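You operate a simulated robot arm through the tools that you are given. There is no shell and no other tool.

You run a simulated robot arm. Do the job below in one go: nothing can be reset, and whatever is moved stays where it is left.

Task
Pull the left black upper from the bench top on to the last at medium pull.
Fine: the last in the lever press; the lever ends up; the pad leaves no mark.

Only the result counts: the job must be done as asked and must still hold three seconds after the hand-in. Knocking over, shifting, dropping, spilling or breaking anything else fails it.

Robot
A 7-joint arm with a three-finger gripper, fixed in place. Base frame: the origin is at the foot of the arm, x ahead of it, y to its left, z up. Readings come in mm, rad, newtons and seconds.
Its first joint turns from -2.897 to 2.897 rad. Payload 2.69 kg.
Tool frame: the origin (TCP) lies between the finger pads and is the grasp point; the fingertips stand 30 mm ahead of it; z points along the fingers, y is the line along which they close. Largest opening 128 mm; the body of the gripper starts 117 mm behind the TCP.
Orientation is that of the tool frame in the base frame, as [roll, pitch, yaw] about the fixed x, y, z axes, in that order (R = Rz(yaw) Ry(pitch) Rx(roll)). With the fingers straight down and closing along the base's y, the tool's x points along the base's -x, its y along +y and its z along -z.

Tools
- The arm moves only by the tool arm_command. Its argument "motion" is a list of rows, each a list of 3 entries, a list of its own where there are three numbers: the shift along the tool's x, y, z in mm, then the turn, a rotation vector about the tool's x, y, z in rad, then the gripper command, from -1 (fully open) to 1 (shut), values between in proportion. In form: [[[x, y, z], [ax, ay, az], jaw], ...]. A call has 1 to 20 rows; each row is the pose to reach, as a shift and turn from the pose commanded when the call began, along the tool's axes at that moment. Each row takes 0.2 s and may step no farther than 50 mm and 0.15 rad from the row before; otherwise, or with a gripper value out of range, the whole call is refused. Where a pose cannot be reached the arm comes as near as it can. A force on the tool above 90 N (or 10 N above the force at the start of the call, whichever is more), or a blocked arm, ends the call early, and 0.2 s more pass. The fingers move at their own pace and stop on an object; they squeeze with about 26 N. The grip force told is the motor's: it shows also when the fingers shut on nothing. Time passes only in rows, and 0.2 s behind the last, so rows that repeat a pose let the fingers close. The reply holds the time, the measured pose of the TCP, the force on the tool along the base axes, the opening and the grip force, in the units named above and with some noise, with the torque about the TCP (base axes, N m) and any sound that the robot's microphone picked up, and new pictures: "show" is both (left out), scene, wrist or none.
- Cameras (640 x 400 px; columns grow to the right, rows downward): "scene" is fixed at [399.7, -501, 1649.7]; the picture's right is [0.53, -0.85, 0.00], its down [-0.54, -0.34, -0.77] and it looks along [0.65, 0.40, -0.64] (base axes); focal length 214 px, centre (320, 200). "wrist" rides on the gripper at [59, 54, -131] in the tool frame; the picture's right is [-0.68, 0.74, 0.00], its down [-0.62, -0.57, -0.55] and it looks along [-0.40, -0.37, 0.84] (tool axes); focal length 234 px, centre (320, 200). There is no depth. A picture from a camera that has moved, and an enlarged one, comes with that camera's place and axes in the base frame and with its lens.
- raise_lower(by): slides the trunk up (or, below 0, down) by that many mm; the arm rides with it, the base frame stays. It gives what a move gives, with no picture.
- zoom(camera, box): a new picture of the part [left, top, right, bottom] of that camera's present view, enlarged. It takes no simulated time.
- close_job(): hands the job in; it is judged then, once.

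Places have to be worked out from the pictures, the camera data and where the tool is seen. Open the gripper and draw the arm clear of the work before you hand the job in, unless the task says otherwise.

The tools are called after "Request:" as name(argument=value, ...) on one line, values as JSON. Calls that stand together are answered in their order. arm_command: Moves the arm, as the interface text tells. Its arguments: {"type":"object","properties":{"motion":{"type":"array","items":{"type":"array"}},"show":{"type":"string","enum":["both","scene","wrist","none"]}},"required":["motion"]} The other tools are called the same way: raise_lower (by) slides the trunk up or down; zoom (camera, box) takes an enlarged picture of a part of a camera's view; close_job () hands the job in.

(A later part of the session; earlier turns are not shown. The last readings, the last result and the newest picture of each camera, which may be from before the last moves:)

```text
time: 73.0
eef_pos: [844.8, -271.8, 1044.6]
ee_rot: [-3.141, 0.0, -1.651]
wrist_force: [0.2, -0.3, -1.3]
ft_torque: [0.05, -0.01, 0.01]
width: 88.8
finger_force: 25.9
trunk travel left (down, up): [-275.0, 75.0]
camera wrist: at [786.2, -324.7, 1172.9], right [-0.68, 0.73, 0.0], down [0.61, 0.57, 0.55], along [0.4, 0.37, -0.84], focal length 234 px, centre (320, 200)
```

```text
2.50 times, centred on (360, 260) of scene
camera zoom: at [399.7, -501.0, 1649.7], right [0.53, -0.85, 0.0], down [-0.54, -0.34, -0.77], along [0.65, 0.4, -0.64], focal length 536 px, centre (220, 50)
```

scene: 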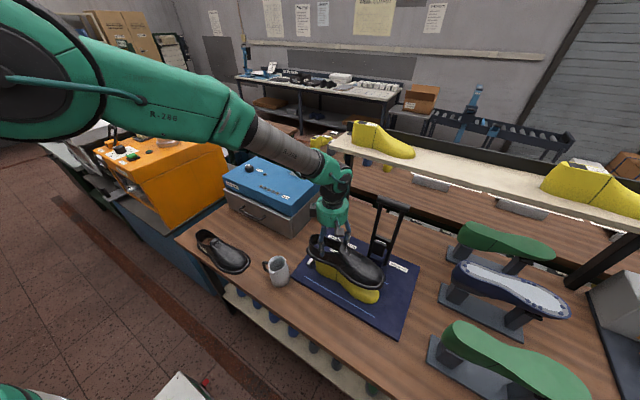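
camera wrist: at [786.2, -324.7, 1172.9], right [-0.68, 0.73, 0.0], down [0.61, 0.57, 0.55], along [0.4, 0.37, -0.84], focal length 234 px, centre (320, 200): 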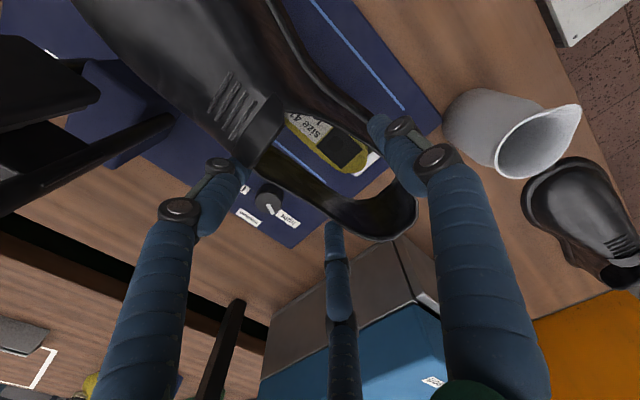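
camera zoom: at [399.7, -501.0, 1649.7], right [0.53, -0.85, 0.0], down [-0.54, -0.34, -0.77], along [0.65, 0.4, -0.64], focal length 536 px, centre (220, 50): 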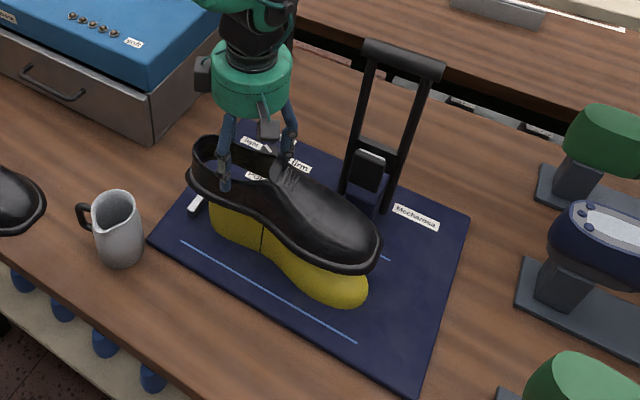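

Excellent: through the upper's opening I can see the last below it. I'll zoom in to measure the alignment.

Request:
zoom(camera="wrist", box=[200, 60, 440, 260])

Request:
zoom(camera="scene", box=[305, 220, 385, 310])

Request:
zoom(camera="wrist", box=[60, 0, 440, 240])

```text
2.00 times, centred on (320, 160) of wrist
camera zoom: at [786.2, -324.7, 1172.9], right [-0.68, 0.73, 0.0], down [0.61, 0.57, 0.55], along [0.4, 0.37, -0.84], focal length 468 px, centre (320, 280)
```

zoom: 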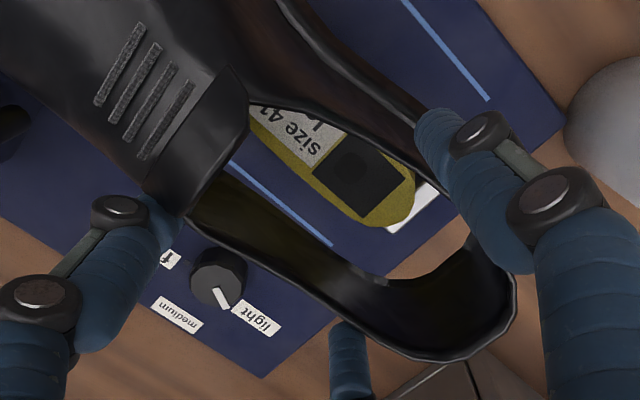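

```text
4.44 times, centred on (345, 265) of scene
camera zoom: at [399.7, -501.0, 1649.7], right [0.53, -0.85, 0.0], down [-0.54, -0.34, -0.77], along [0.65, 0.4, -0.64], focal length 953 px, centre (209, -89)
```

zoom: 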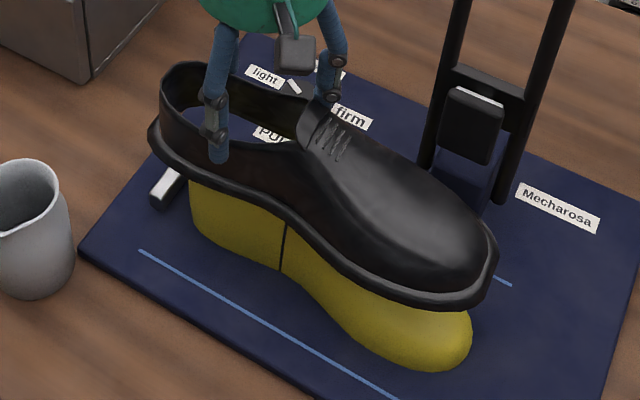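

```text
1.67 times, centred on (250, 120) of wrist
camera zoom: at [786.2, -324.7, 1172.9], right [-0.68, 0.73, 0.0], down [0.61, 0.57, 0.55], along [0.4, 0.37, -0.84], focal length 390 px, centre (437, 333)
```

zoom: 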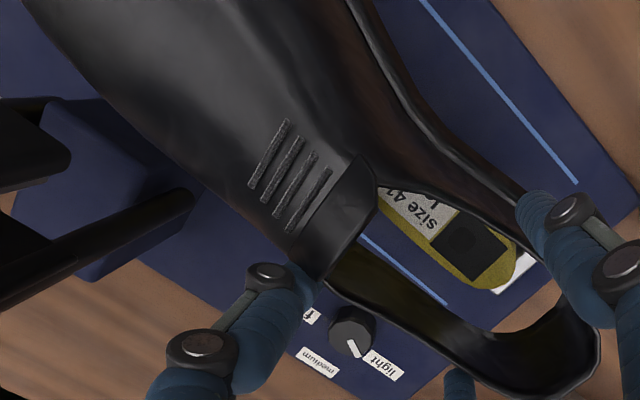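

Estimates put the shoe's axis slightly to -x of the last's cone (cone centre x≈840). I'll shift +8 mm in x and lower 30 mm, then look again through the opening.

Request:
arm_command(motion=[[[0, -4, 6], [0, 0, 0], 1], [[-1, -8, 14], [0, 0, 0], 1], [[-1, -8, 22], [0, 0, 0], 1], [[-1, -8, 30], [0, 0, 0], 1], [[-1, -8, 30], [0, 0, 0], 1]])

Request:
zoom(camera="wrist", box=[200, 60, 440, 260])

Request:
zoom(camera="scene", box=[305, 220, 385, 310])

```text
time: 74.2
eef_pos: [854.8, -268.5, 1013.3]
ee_rot: [-3.138, -0.001, -1.651]
wrist_force: [5.6, 6.1, 16.0]
ft_torque: [-0.04, 0.31, -0.12]
width: 88.1
finger_force: 26.7
trunk travel left (down, up): [-275.0, 75.0]
camera wrist: at [795.8, -322.6, 1143.8], right [-0.68, 0.73, 0.0], down [0.61, 0.57, 0.55], along [0.4, 0.37, -0.84], focal length 234 px, centre (320, 200)
```

scene: 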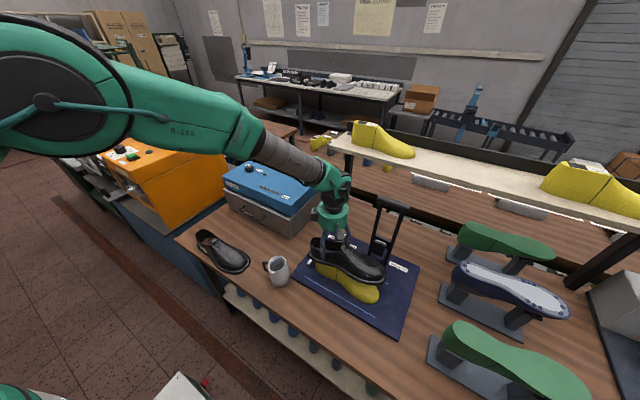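
wrist: 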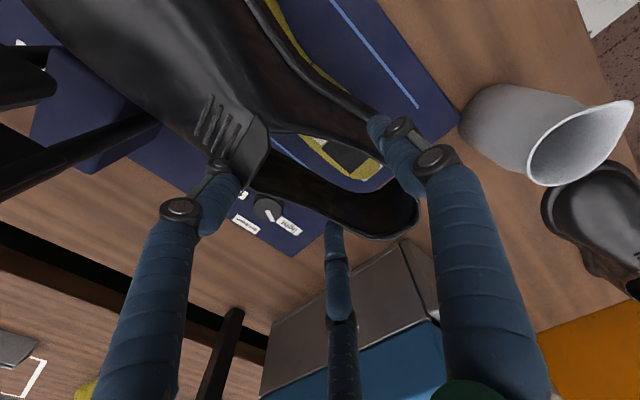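

```text
2.00 times, centred on (320, 160) of wrist
camera zoom: at [795.8, -322.6, 1143.8], right [-0.68, 0.73, 0.0], down [0.61, 0.57, 0.55], along [0.4, 0.37, -0.84], focal length 468 px, centre (320, 280)
```

zoom: 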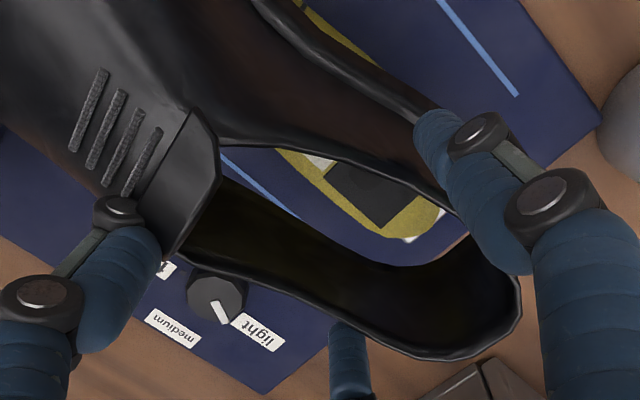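

```text
4.44 times, centred on (345, 265) of scene
camera zoom: at [399.7, -501.0, 1649.7], right [0.53, -0.85, 0.0], down [-0.54, -0.34, -0.77], along [0.65, 0.4, -0.64], focal length 953 px, centre (209, -89)
```

zoom: 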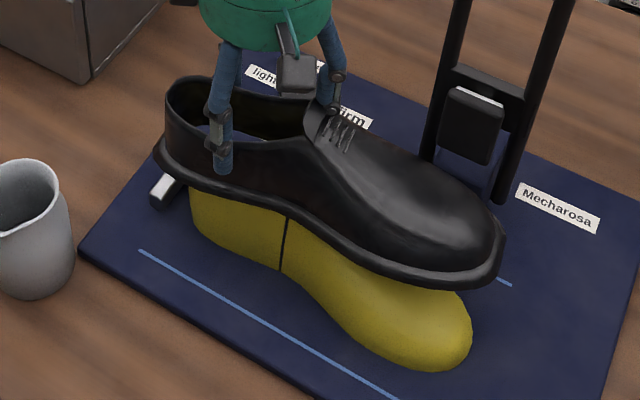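

The lift reading shows a 16 N contact near (811, -297): the upper's medial wall touched the cone, so +8 was the wrong way. I'll lift 14 mm and shift back -11 mm in x.

Request:
arm_command(motion=[[[0, 0, -7], [0, 0, 0], 1], [[0, 0, -14], [0, 0, 0], 1], [[0, 5, -14], [0, 0, 0], 1], [[1, 11, -14], [0, 0, 0], 1], [[1, 11, -14], [0, 0, 0], 1]])

Request:
zoom(camera="wrist", box=[200, 60, 440, 260])

Request:
zoom(camera="scene", box=[305, 220, 385, 310])

```text
time: 75.4
eef_pos: [841.5, -269.5, 1026.7]
ee_rot: [3.142, 0.001, -1.652]
wrist_force: [0.2, 0.2, -1.6]
ft_torque: [0.05, -0.02, 0.02]
width: 87.9
finger_force: 25.7
trunk travel left (down, up): [-275.0, 75.0]
camera wrist: at [783.9, -323.8, 1157.2], right [-0.68, 0.73, 0.0], down [0.61, 0.57, 0.55], along [0.4, 0.37, -0.84], focal length 234 px, centre (320, 200)
```

scene: 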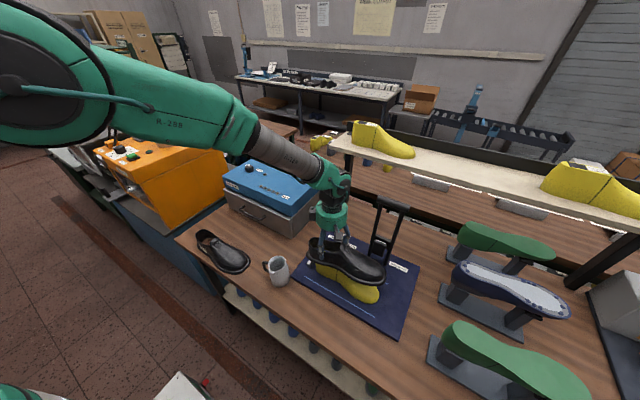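
wrist: 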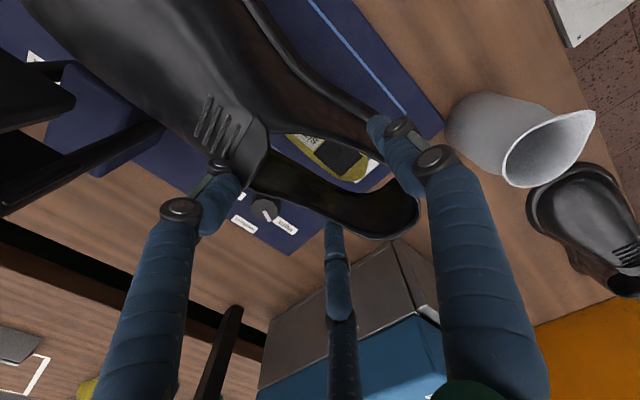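

```text
2.00 times, centred on (320, 160) of wrist
camera zoom: at [783.9, -323.8, 1157.2], right [-0.68, 0.73, 0.0], down [0.61, 0.57, 0.55], along [0.4, 0.37, -0.84], focal length 468 px, centre (320, 280)
```

zoom: 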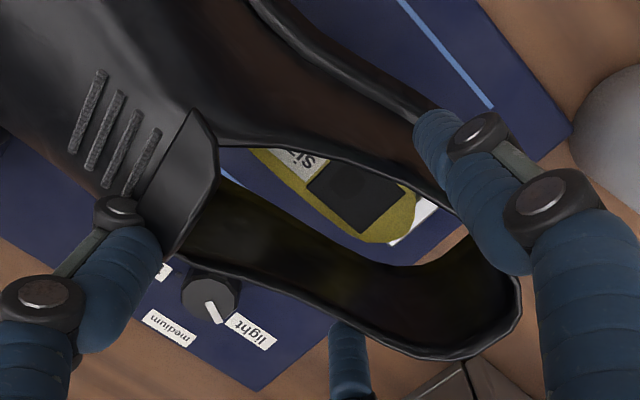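

```text
4.44 times, centred on (345, 265) of scene
camera zoom: at [399.7, -501.0, 1649.7], right [0.53, -0.85, 0.0], down [-0.54, -0.34, -0.77], along [0.65, 0.4, -0.64], focal length 953 px, centre (209, -89)
```

zoom: 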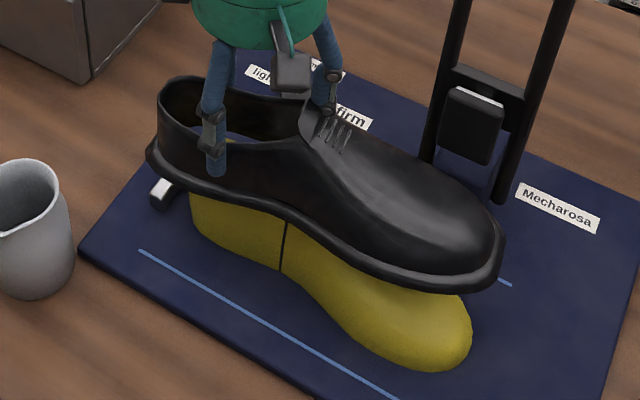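

The view confirms the shoe needs about -10 mm in y and a little +x, and it has pitched toe-up about 5°. I'll level it by pitching the tool, shift accordingly while staying high, and re-check.

Request:
arm_command(motion=[[[4, -2, 0], [0, -0.02, 0], 1], [[8, -4, 0], [0, -0.045, 0], 1], [[12, -5, 0], [0, -0.07, 0], 1], [[15, -5, 0], [0, -0.09, 0], 1], [[15, -5, 0], [0, -0.09, 0], 1]])

Request:
zoom(camera="wrist", box=[200, 60, 440, 260])

Request:
zoom(camera="scene", box=[305, 220, 385, 310])

```text
time: 76.6
eef_pos: [845.5, -285.9, 1028.0]
ee_rot: [3.14, 0.09, -1.65]
wrist_force: [0.8, 0.5, -0.9]
ft_torque: [0.05, 0.02, 0.0]
width: 87.6
finger_force: 26.2
trunk travel left (down, up): [-275.0, 75.0]
camera wrist: at [786.8, -351.8, 1151.1], right [-0.68, 0.73, 0.06], down [0.61, 0.52, 0.6], along [0.41, 0.45, -0.8], focal length 234 px, centre (320, 200)
```

scene: 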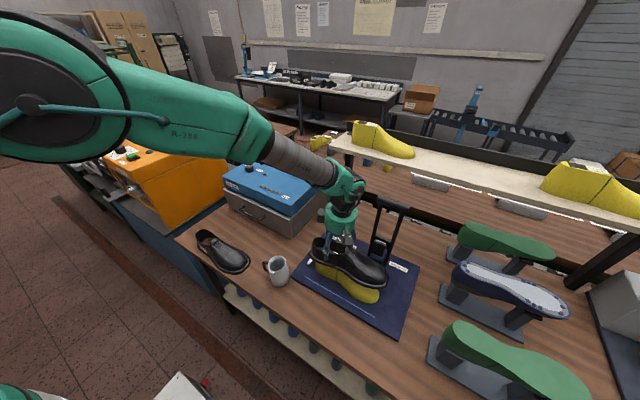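
wrist: 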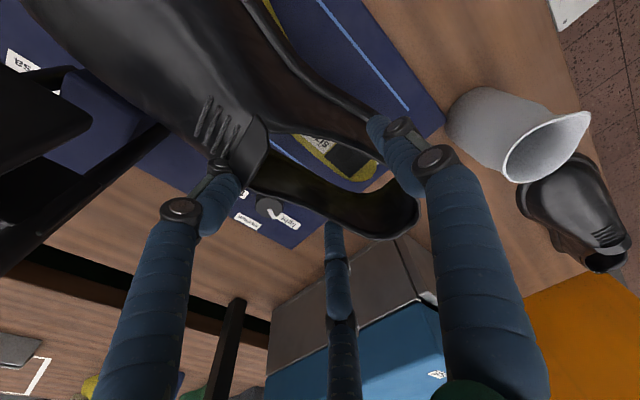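

```text
2.00 times, centred on (320, 160) of wrist
camera zoom: at [786.8, -351.8, 1151.1], right [-0.68, 0.73, 0.06], down [0.61, 0.52, 0.6], along [0.41, 0.45, -0.8], focal length 468 px, centre (320, 280)
```

zoom: 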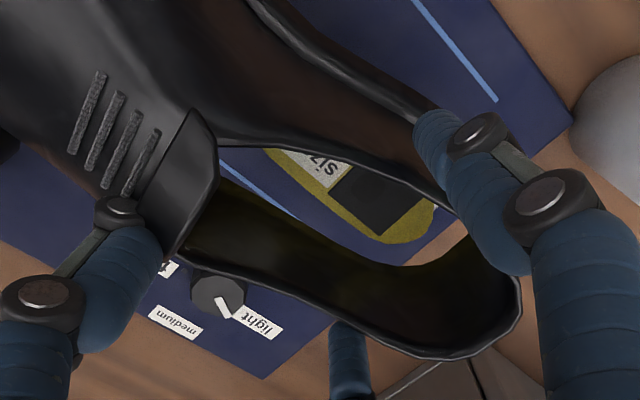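

```text
4.44 times, centred on (345, 265) of scene
camera zoom: at [399.7, -501.0, 1649.7], right [0.53, -0.85, 0.0], down [-0.54, -0.34, -0.77], along [0.65, 0.4, -0.64], focal length 953 px, centre (209, -89)
```

zoom: 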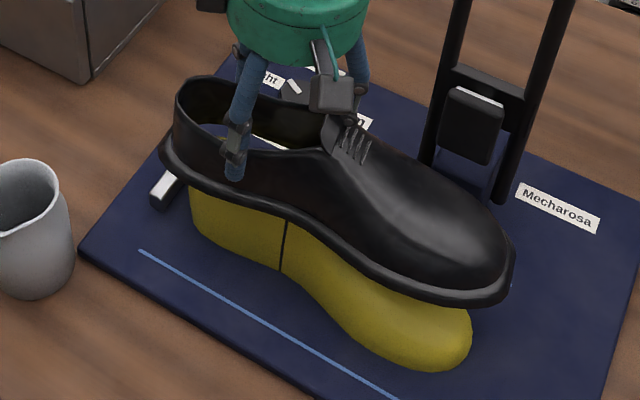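

The scene view suggests the upper is now centred over the last: it overhangs about equally at heel and toe. I'll lower 20 mm straight down in small steps, watching the forces.

Request:
arm_command(motion=[[[0.5, 0, 6], [0, 0, 0], 1], [[1.1, 0, 12], [0, 0, 0], 1], [[1.6, 0, 18], [0, 0, 0], 1], [[2, 0, 22], [0, 0, 0], 1]])

Request:
zoom(camera="wrist", box=[200, 60, 440, 260])

Request:
zoom(camera="scene", box=[305, 220, 385, 310])

```text
time: 77.6
eef_pos: [846.0, -285.9, 1004.3]
ee_rot: [-3.141, 0.092, -1.651]
wrist_force: [-0.5, 0.7, -2.3]
ft_torque: [0.05, -0.02, 0.01]
width: 87.4
finger_force: 26.4
trunk travel left (down, up): [-275.0, 75.0]
camera wrist: at [787.0, -351.0, 1128.5], right [-0.68, 0.73, 0.06], down [0.61, 0.52, 0.6], along [0.41, 0.45, -0.8], focal length 234 px, centre (320, 200)
```

scene: 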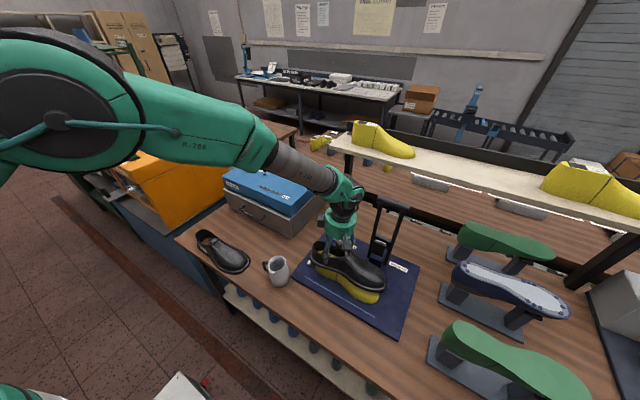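
wrist: 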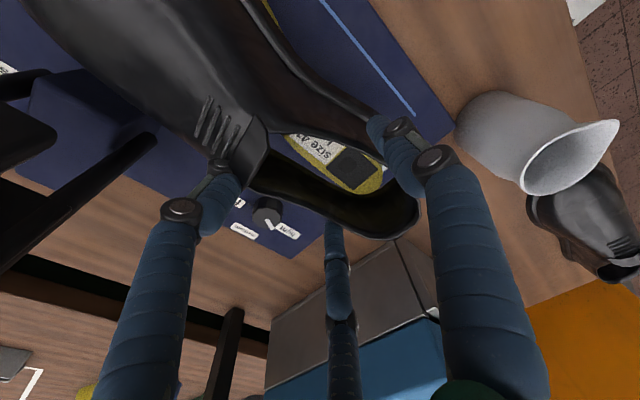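

```text
2.00 times, centred on (320, 160) of wrist
camera zoom: at [787.0, -351.0, 1128.5], right [-0.68, 0.73, 0.06], down [0.61, 0.52, 0.6], along [0.41, 0.45, -0.8], focal length 468 px, centre (320, 280)
```

zoom: 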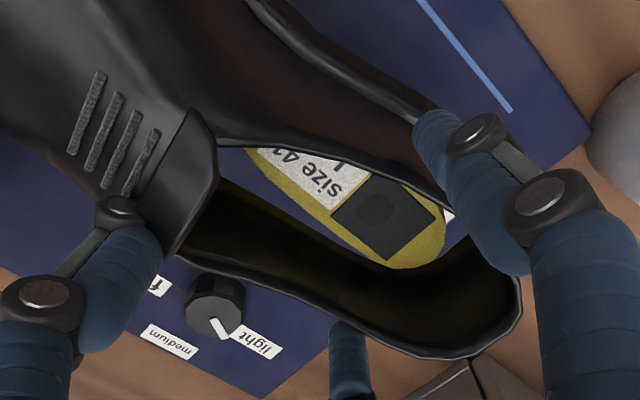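

```text
4.44 times, centred on (345, 265) of scene
camera zoom: at [399.7, -501.0, 1649.7], right [0.53, -0.85, 0.0], down [-0.54, -0.34, -0.77], along [0.65, 0.4, -0.64], focal length 953 px, centre (209, -89)
```

zoom: 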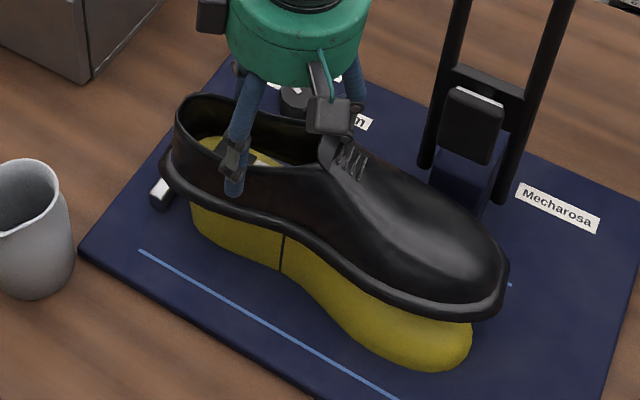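

No contact, and the cone is entering the opening well centred. I'll lower a further 22 mm.

Request:
arm_command(motion=[[[0.5, 0, 6], [0, 0, 0], 1], [[1.1, 0, 12], [0, 0, 0], 1], [[1.6, 0, 18], [0, 0, 0], 1], [[2, 0, 22], [0, 0, 0], 1]])

Request:
zoom(camera="wrist", box=[200, 60, 440, 260])

Request:
zoom(camera="scene", box=[305, 220, 385, 310])

```text
time: 78.6
eef_pos: [844.7, -285.6, 985.9]
ee_rot: [-3.137, 0.088, -1.649]
wrist_force: [-14.5, -5.6, 30.0]
ft_torque: [0.29, 1.15, 0.01]
width: 88.1
finger_force: 26.5
trunk travel left (down, up): [-275.0, 75.0]
camera wrist: at [785.6, -351.9, 1110.4], right [-0.68, 0.73, 0.06], down [0.61, 0.52, 0.6], along [0.41, 0.45, -0.8], focal length 234 px, centre (320, 200)
```

scene: 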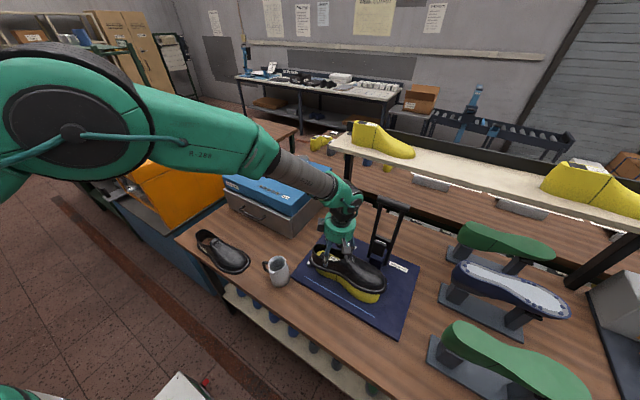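
wrist: 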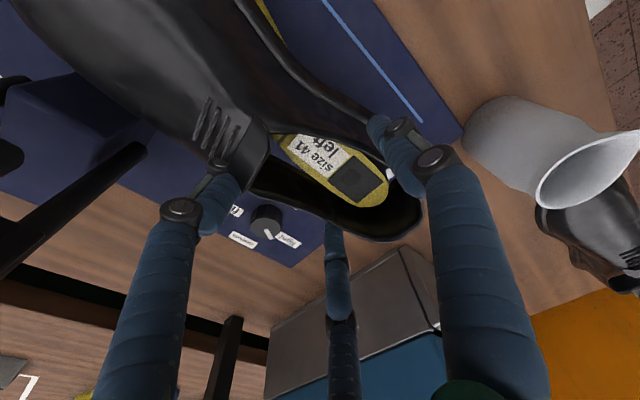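

```text
2.00 times, centred on (320, 160) of wrist
camera zoom: at [785.6, -351.9, 1110.4], right [-0.68, 0.73, 0.06], down [0.61, 0.52, 0.6], along [0.41, 0.45, -0.8], focal length 468 px, centre (320, 280)
```

zoom: 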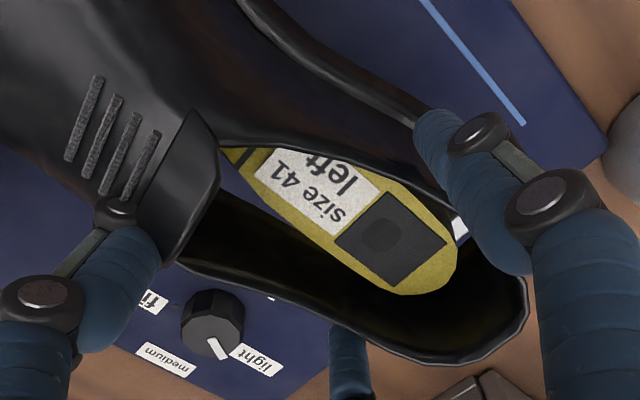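

```text
4.44 times, centred on (345, 265) of scene
camera zoom: at [399.7, -501.0, 1649.7], right [0.53, -0.85, 0.0], down [-0.54, -0.34, -0.77], along [0.65, 0.4, -0.64], focal length 953 px, centre (209, -89)
```

zoom: 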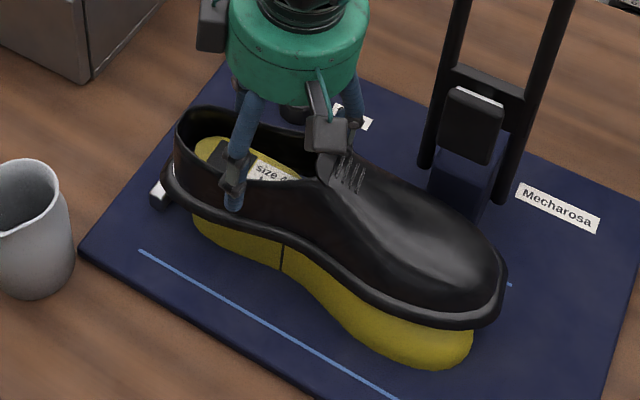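

There is a 30 N contact: the upper is still pitched toe-up about 7° and slightly too far +x. I'll lift 8 mm, pitch the toe down another 0.12 rad with a matching -y shift and -3 mm in x, then look.

Request:
arm_command(motion=[[[-0.7, 0, -8], [0, 0, 0], 1], [[2, 1, -8], [0, -0.03, 0], 1], [[5, 2, -8], [0, -0.06, 0], 1], [[8, 3, -8], [0, -0.09, 0], 1], [[10, 3, -8], [0, -0.12, 0], 1], [[10, 3, -8], [0, -0.12, 0], 1]])

Request:
zoom(camera="wrist", box=[200, 60, 440, 260])

Request:
zoom(camera="scene", box=[305, 220, 385, 310])

```text
time: 80.0
eef_pos: [842.0, -297.6, 989.1]
ee_rot: [3.141, 0.212, -1.651]
wrist_force: [-0.4, -0.8, -1.2]
ft_torque: [0.08, 0.03, -0.02]
width: 87.0
finger_force: 26.3
trunk travel left (down, up): [-275.0, 75.0]
camera wrist: at [781.7, -376.8, 1104.1], right [-0.68, 0.72, 0.14], down [0.6, 0.44, 0.67], along [0.42, 0.54, -0.73], focal length 234 px, centre (320, 200)
```

scene: 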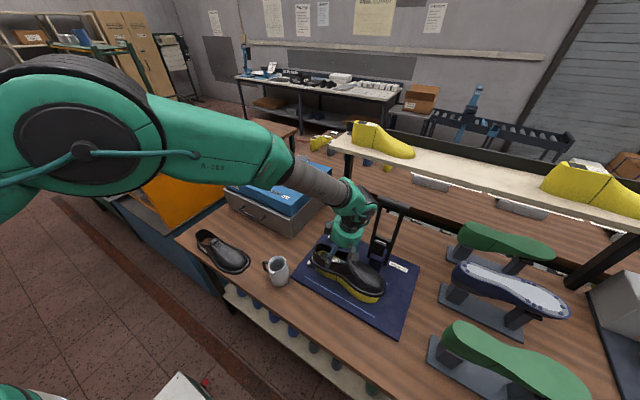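
wrist: 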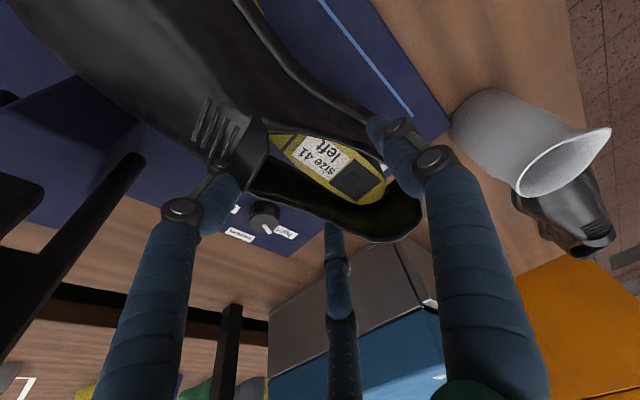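

```text
2.00 times, centred on (320, 160) of wrist
camera zoom: at [781.7, -376.8, 1104.1], right [-0.68, 0.72, 0.14], down [0.6, 0.44, 0.67], along [0.42, 0.54, -0.73], focal length 468 px, centre (320, 280)
```

zoom: 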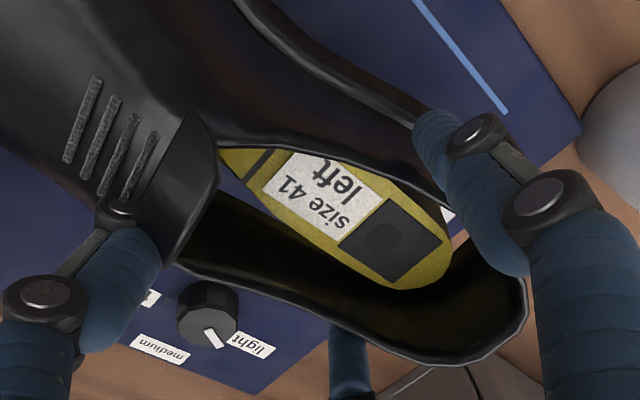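

```text
4.44 times, centred on (345, 265) of scene
camera zoom: at [399.7, -501.0, 1649.7], right [0.53, -0.85, 0.0], down [-0.54, -0.34, -0.77], along [0.65, 0.4, -0.64], focal length 953 px, centre (209, -89)
```

zoom: 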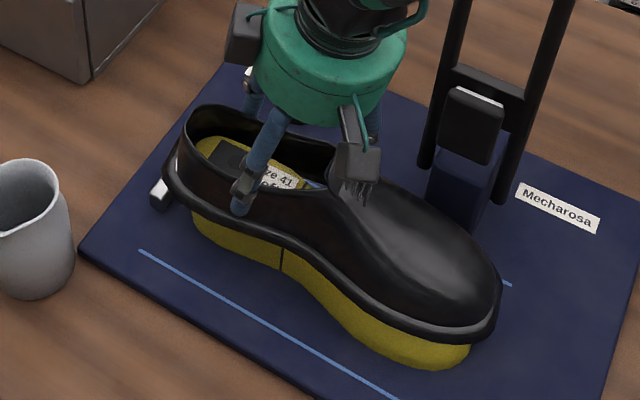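

Now the upper sits level and well aligned over the last with no contact force. I'll lower straight down 16 mm.

Request:
arm_command(motion=[[[1, 0, 5], [0, 0, 0], 1], [[2.1, 0, 10], [0, 0, 0], 1], [[3.4, 0, 16], [0, 0, 0], 1]])

Request:
zoom(camera="wrist", box=[200, 60, 440, 260])

Request:
zoom(camera="scene", box=[305, 220, 385, 310])

```text
time: 80.8
eef_pos: [842.7, -295.0, 977.1]
ee_rot: [-3.138, 0.21, -1.651]
wrist_force: [-1.6, 0.0, 18.0]
ft_torque: [1.01, -0.01, -0.62]
width: 87.8
finger_force: 26.2
trunk travel left (down, up): [-275.0, 75.0]
camera wrist: at [781.9, -376.3, 1091.4], right [-0.68, 0.72, 0.14], down [0.6, 0.44, 0.67], along [0.42, 0.54, -0.73], focal length 234 px, centre (320, 200)
```

scene: 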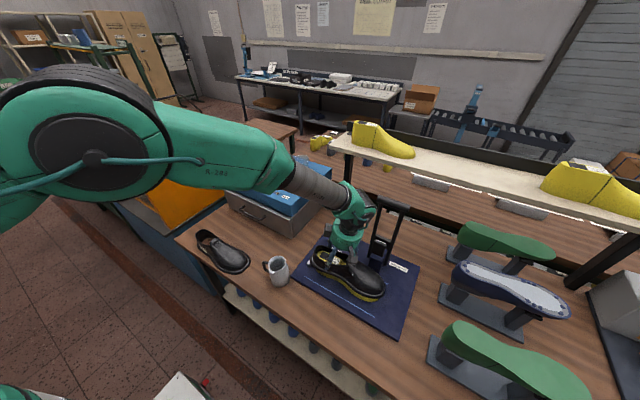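
wrist: 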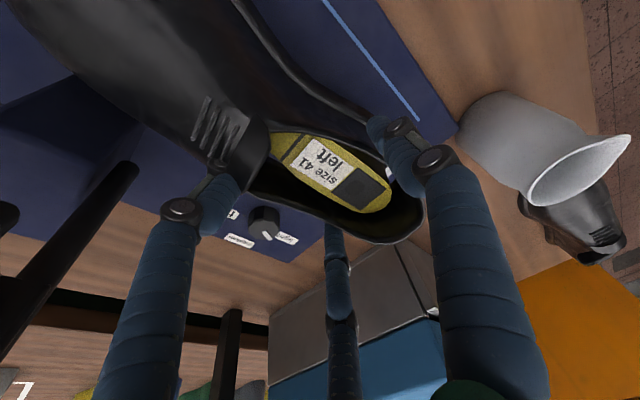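

```text
2.00 times, centred on (320, 160) of wrist
camera zoom: at [781.9, -376.3, 1091.4], right [-0.68, 0.72, 0.14], down [0.6, 0.44, 0.67], along [0.42, 0.54, -0.73], focal length 468 px, centre (320, 280)
```

zoom: 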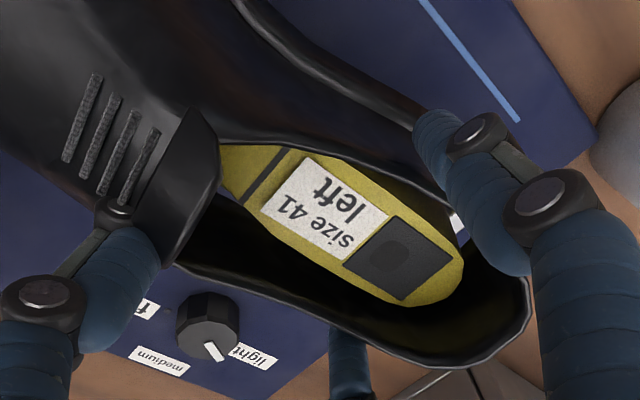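

```text
4.44 times, centred on (345, 265) of scene
camera zoom: at [399.7, -501.0, 1649.7], right [0.53, -0.85, 0.0], down [-0.54, -0.34, -0.77], along [0.65, 0.4, -0.64], focal length 953 px, centre (209, -89)
```

zoom: 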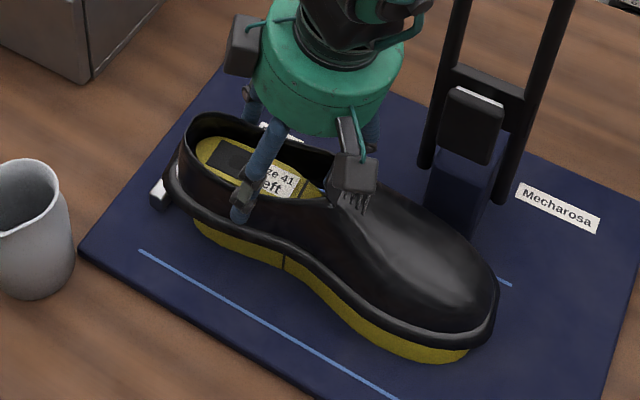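

It's nearly down. The contact (18 N, acting towards the heel) looks like the heel flange landing on the heel stop. I'll lift 6 mm, move -8 mm in y, and lower again.

Request:
arm_command(motion=[[[-1.3, 0, -6], [0, 0, 0], 1], [[3, 0, -7], [0, 0, 0], 1], [[6.6, 0, -7.7], [0, 0, 0], 1], [[7.6, 0, -3], [0, 0, 0], 1], [[8.6, 0, 2], [0, 0, 0], 1]])

Request:
zoom(camera="wrist", box=[200, 60, 440, 260])

Request:
zoom(camera="scene", box=[305, 220, 385, 310])

```text
time: 82.0
eef_pos: [841.0, -304.7, 968.9]
ee_rot: [3.141, 0.208, -1.652]
wrist_force: [1.6, -0.7, 7.8]
ft_torque: [-0.16, -0.01, 0.0]
width: 87.8
finger_force: 26.2
trunk travel left (down, up): [-275.0, 75.0]
camera wrist: at [780.7, -384.7, 1083.9], right [-0.68, 0.72, 0.14], down [0.6, 0.44, 0.66], along [0.41, 0.54, -0.73], focal length 234 px, centre (320, 200)
```

scene: 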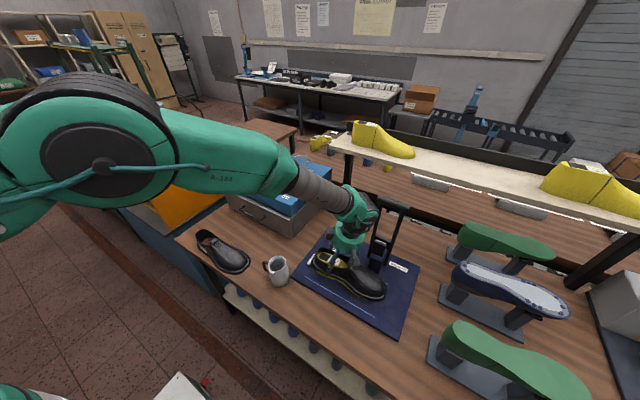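
wrist: 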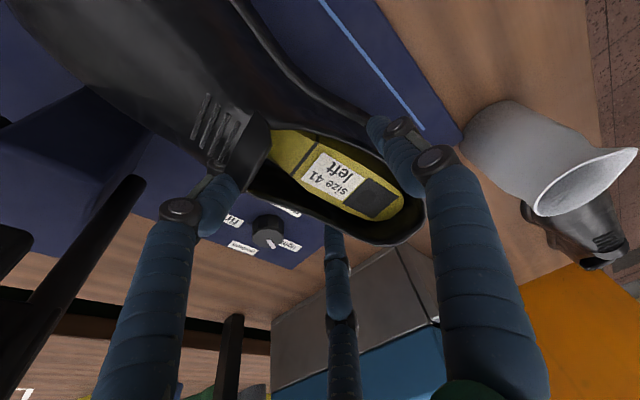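

```text
2.00 times, centred on (320, 160) of wrist
camera zoom: at [780.7, -384.7, 1083.9], right [-0.68, 0.72, 0.14], down [0.6, 0.44, 0.66], along [0.41, 0.54, -0.73], focal length 468 px, centre (320, 280)
```

zoom: 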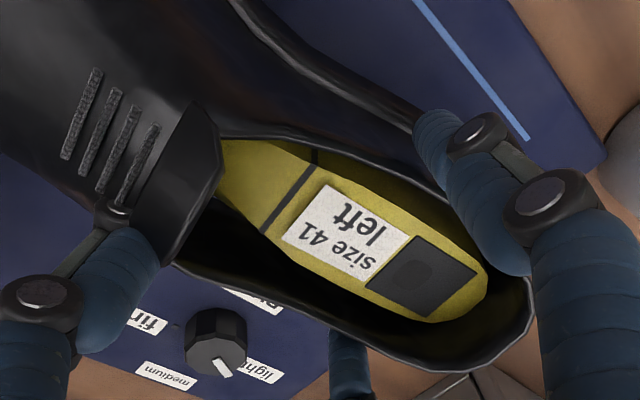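

```text
4.44 times, centred on (345, 265) of scene
camera zoom: at [399.7, -501.0, 1649.7], right [0.53, -0.85, 0.0], down [-0.54, -0.34, -0.77], along [0.65, 0.4, -0.64], focal length 953 px, centre (209, -89)
```

zoom: 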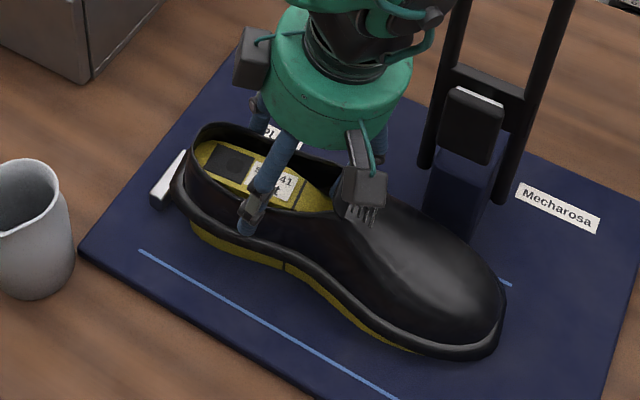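

The upper is nearly fully seated, just in front of the heel stop with the cone well inside the opening. I'll lower another 8 mm gently.

Request:
arm_command(motion=[[[0.8, 0, 4], [0, 0, 0], 1], [[1.7, 0, 8], [0, 0, 0], 1], [[1.7, 0, 8], [0, 0, 0], 1]])

Request:
zoom(camera="scene", box=[305, 220, 385, 310])

Request:
zoom(camera="wrist", box=[200, 60, 440, 260])

```text
time: 82.8
eef_pos: [840.5, -305.0, 966.0]
ee_rot: [-3.137, 0.207, -1.649]
wrist_force: [-1.4, -9.7, 30.3]
ft_torque: [-1.28, 0.03, -0.5]
width: 89.1
finger_force: 26.0
trunk travel left (down, up): [-275.0, 75.0]
camera wrist: at [780.8, -385.5, 1080.8], right [-0.68, 0.72, 0.14], down [0.6, 0.44, 0.67], along [0.42, 0.54, -0.73], focal length 234 px, centre (320, 200)
```

scene: 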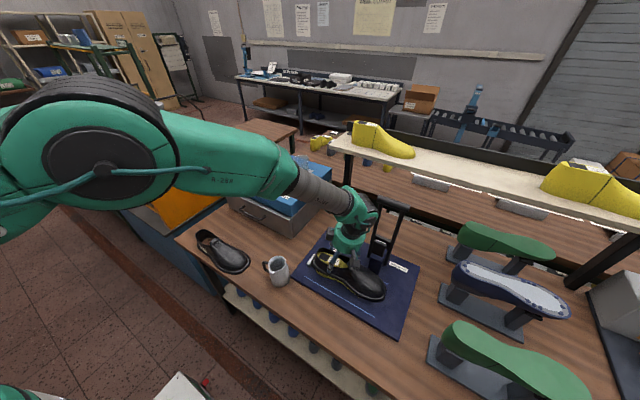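
wrist: 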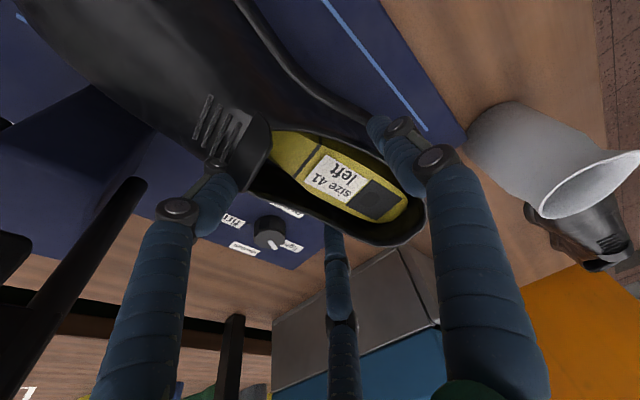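

```text
4.44 times, centred on (345, 265) of scene
camera zoom: at [399.7, -501.0, 1649.7], right [0.53, -0.85, 0.0], down [-0.54, -0.34, -0.77], along [0.65, 0.4, -0.64], focal length 953 px, centre (209, -89)
```

zoom: 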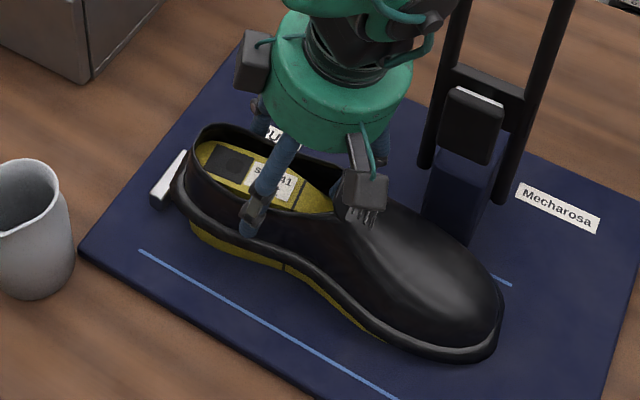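

```text
2.00 times, centred on (320, 160) of wrist
camera zoom: at [780.8, -385.5, 1080.8], right [-0.68, 0.72, 0.14], down [0.6, 0.44, 0.67], along [0.42, 0.54, -0.73], focal length 468 px, centre (320, 280)
```

zoom: 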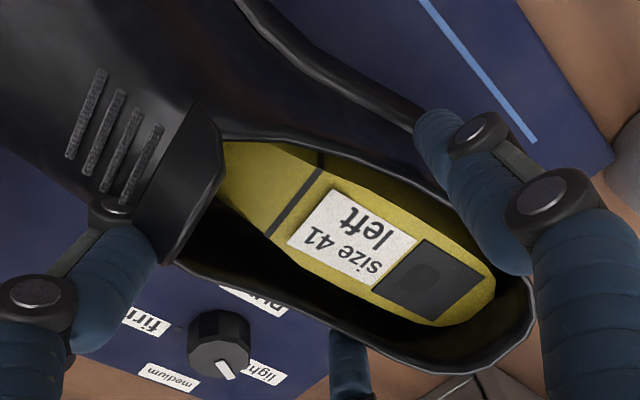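

Toe is down on the mat while the heel is about 10 mm high. I'll release now so it settles on the last, then look.

Request:
arm_command(motion=[[[0, 0, -2], [0, 0, 0], 0.2], [[0, 0, -2], [0, 0, 0], -0.4], [[0, 0, -2], [0, 0, 0], -0.7], [[0, 0, -2], [0, 0, 0], -0.85], [[0, 0, -2], [0, 0, 0], -0.85]])

Request:
zoom(camera="scene", box=[305, 220, 385, 310])

Request:
zoom(camera="wrist", box=[200, 60, 440, 260])

```text
time: 84.0
eef_pos: [840.6, -305.3, 965.0]
ee_rot: [3.141, 0.209, -1.651]
wrist_force: [-0.3, 0.2, -0.2]
ft_torque: [-0.03, 0.03, 0.01]
width: 119.2
finger_force: 0.7
trunk travel left (down, up): [-275.0, 75.0]
camera wrist: at [780.6, -384.9, 1079.0], right [-0.68, 0.72, 0.14], down [0.6, 0.44, 0.66], along [0.42, 0.54, -0.73], focal length 234 px, centre (320, 200)
```

scene: 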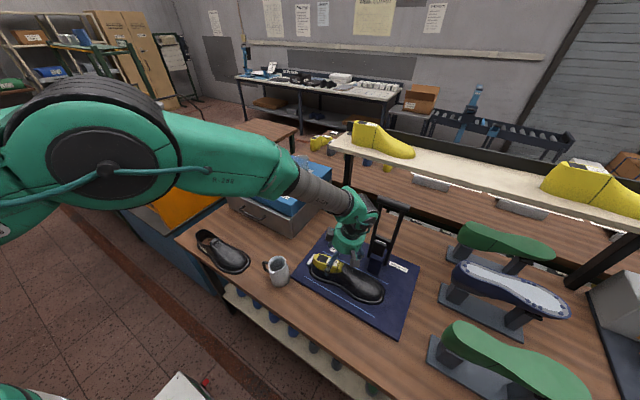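
wrist: 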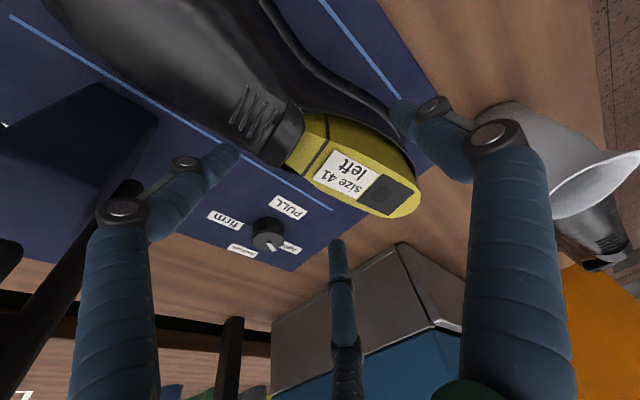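

```text
4.44 times, centred on (345, 265) of scene
camera zoom: at [399.7, -501.0, 1649.7], right [0.53, -0.85, 0.0], down [-0.54, -0.34, -0.77], along [0.65, 0.4, -0.64], focal length 953 px, centre (209, -89)
```

zoom: 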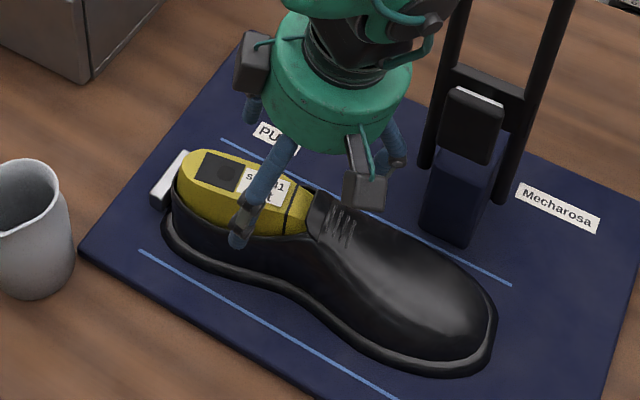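

```text
2.00 times, centred on (320, 160) of wrist
camera zoom: at [780.6, -384.9, 1079.0], right [-0.68, 0.72, 0.14], down [0.6, 0.44, 0.66], along [0.42, 0.54, -0.73], focal length 468 px, centre (320, 280)
```

zoom: 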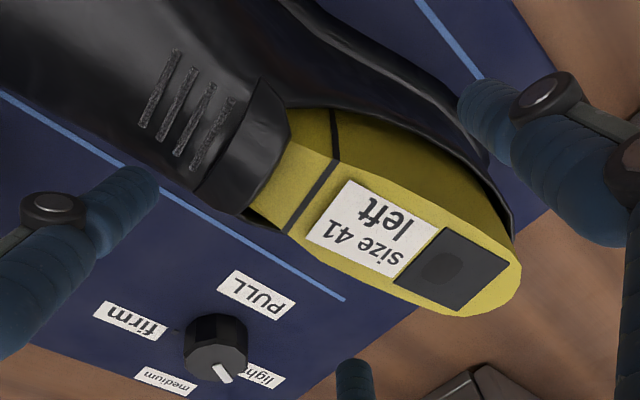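

The upper dropped neatly onto the last, flat on the mat with its heel at the stop. I'll retract along the fingers, straighten the tool, and view it from above.

Request:
arm_command(motion=[[[0, 0, -30], [0, 0, 0], -0.85], [[0, 0, -70], [0, 0, 0], -0.85], [[-5, 2, -105], [0, 0.04, 0], -0.85], [[-20, 10, -125], [0, 0.1, 0], -0.85], [[-40, 20, -135], [0, 0.16, 0], -0.85], [[-60, 30, -140], [0, 0.21, 0], -0.85], [[-70, 40, -145], [0, 0.21, 0], 0], [[-70, 40, -145], [0, 0.21, 0], 1]])

Request:
zoom(camera="scene", box=[280, 180, 440, 340])

Request:
zoom(camera="scene", box=[170, 190, 310, 300])

```text
time: 85.8
eef_pos: [803.5, -264.0, 1120.7]
ee_rot: [-3.141, 0.0, -1.65]
wrist_force: [-0.1, -0.3, 0.7]
ft_torque: [0.03, -0.04, -0.02]
width: 2.2
finger_force: 20.4
trunk travel left (down, up): [-275.0, 75.0]
camera wrist: at [745.3, -317.4, 1251.2], right [-0.68, 0.73, 0.0], down [0.61, 0.57, 0.55], along [0.4, 0.37, -0.84], focal length 234 px, centre (320, 200)
```

scene: 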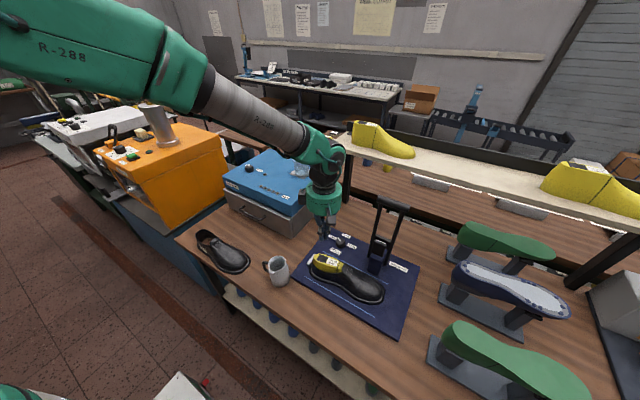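
wrist: 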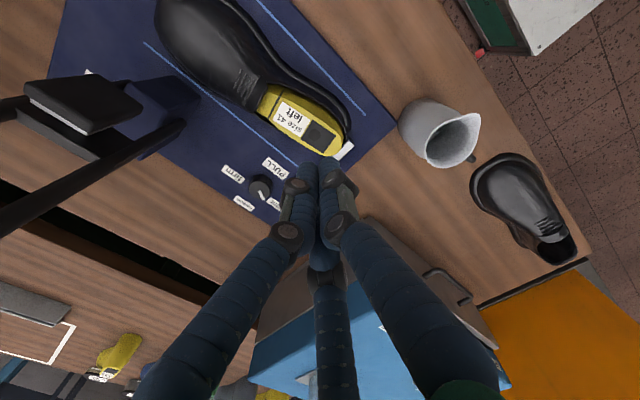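

```text
2.50 times, centred on (360, 260) of scene
camera zoom: at [399.7, -501.0, 1649.7], right [0.53, -0.85, 0.0], down [-0.54, -0.34, -0.77], along [0.65, 0.4, -0.64], focal length 536 px, centre (220, 50)
```

zoom: 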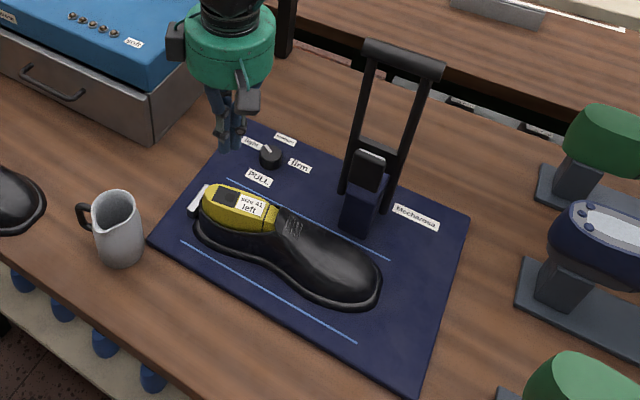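

```text
3.64 times, centred on (240, 245) of scene
camera zoom: at [399.7, -501.0, 1649.7], right [0.53, -0.85, 0.0], down [-0.54, -0.34, -0.77], along [0.65, 0.4, -0.64], focal length 780 px, centre (611, 36)
```

zoom: 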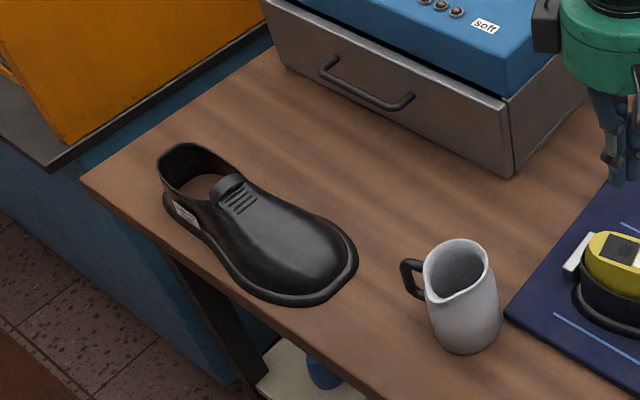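

The upper is on the last. I'll compare the last's and heel stop's position against the initial 10× picture, and inspect the seating.

Request:
zoom(camera="scene", box=[310, 225, 370, 265])

Request:
zoom(camera="scene", box=[300, 235, 400, 315])

Request:
zoom(camera="wrist", box=[140, 0, 400, 180])

Request:
zoom(camera="wrist", box=[0, 50, 220, 250])

```text
10.00 times, centred on (340, 245) of scene
camera zoom: at [399.7, -501.0, 1649.7], right [0.53, -0.85, 0.0], down [-0.54, -0.34, -0.77], along [0.65, 0.4, -0.64], focal length 2145 px, centre (120, -250)
```

zoom: 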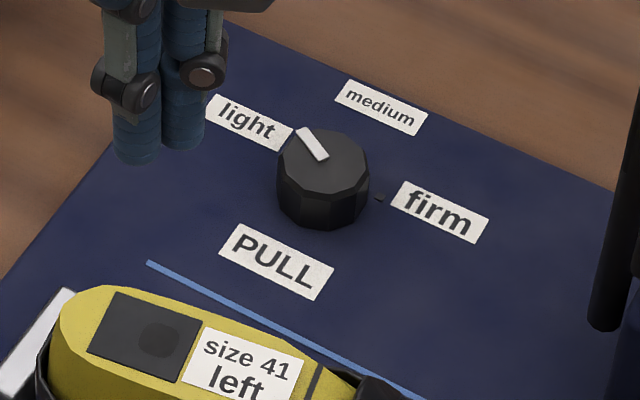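

```text
5.00 times, centred on (350, 275) of scene
camera zoom: at [399.7, -501.0, 1649.7], right [0.53, -0.85, 0.0], down [-0.54, -0.34, -0.77], along [0.65, 0.4, -0.64], focal length 1072 px, centre (170, -175)
```

zoom: 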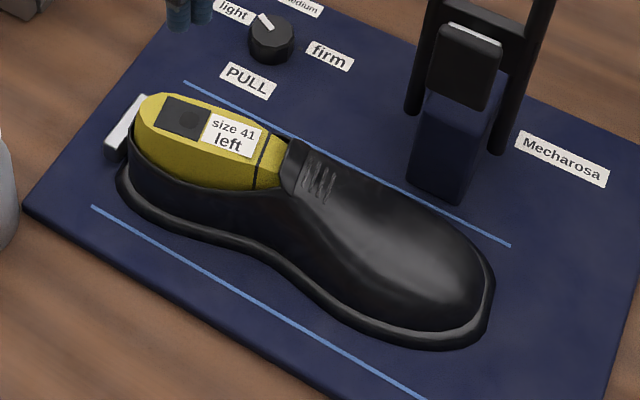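

```text
2.22 times, centred on (270, 90) of wrist
camera zoom: at [745.3, -317.4, 1251.2], right [-0.68, 0.73, 0.0], down [0.61, 0.57, 0.55], along [0.4, 0.37, -0.84], focal length 520 px, centre (431, 444)
```

zoom: 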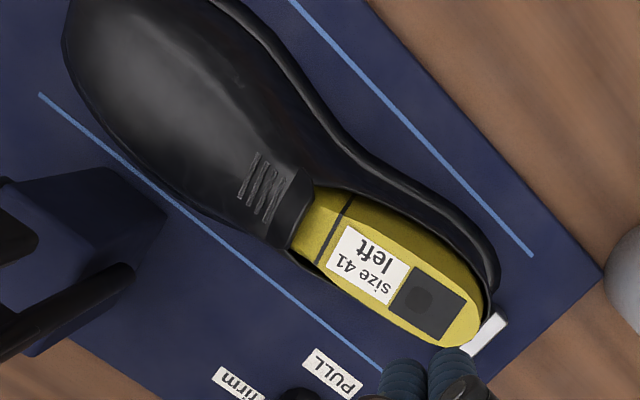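

```text
2.00 times, centred on (110, 150) of wrist
camera zoom: at [745.3, -317.4, 1251.2], right [-0.68, 0.73, 0.0], down [0.61, 0.57, 0.55], along [0.4, 0.37, -0.84], focal length 468 px, centre (740, 300)
```

zoom: 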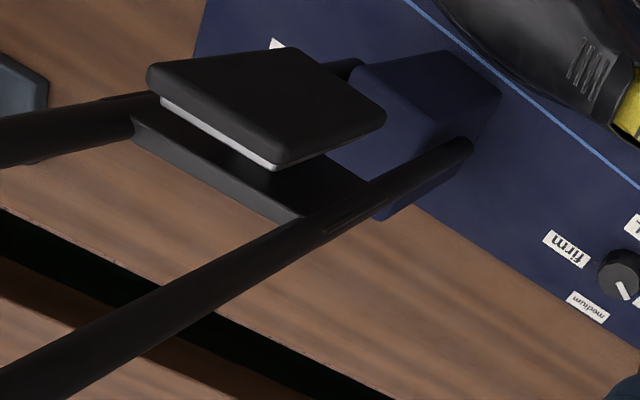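

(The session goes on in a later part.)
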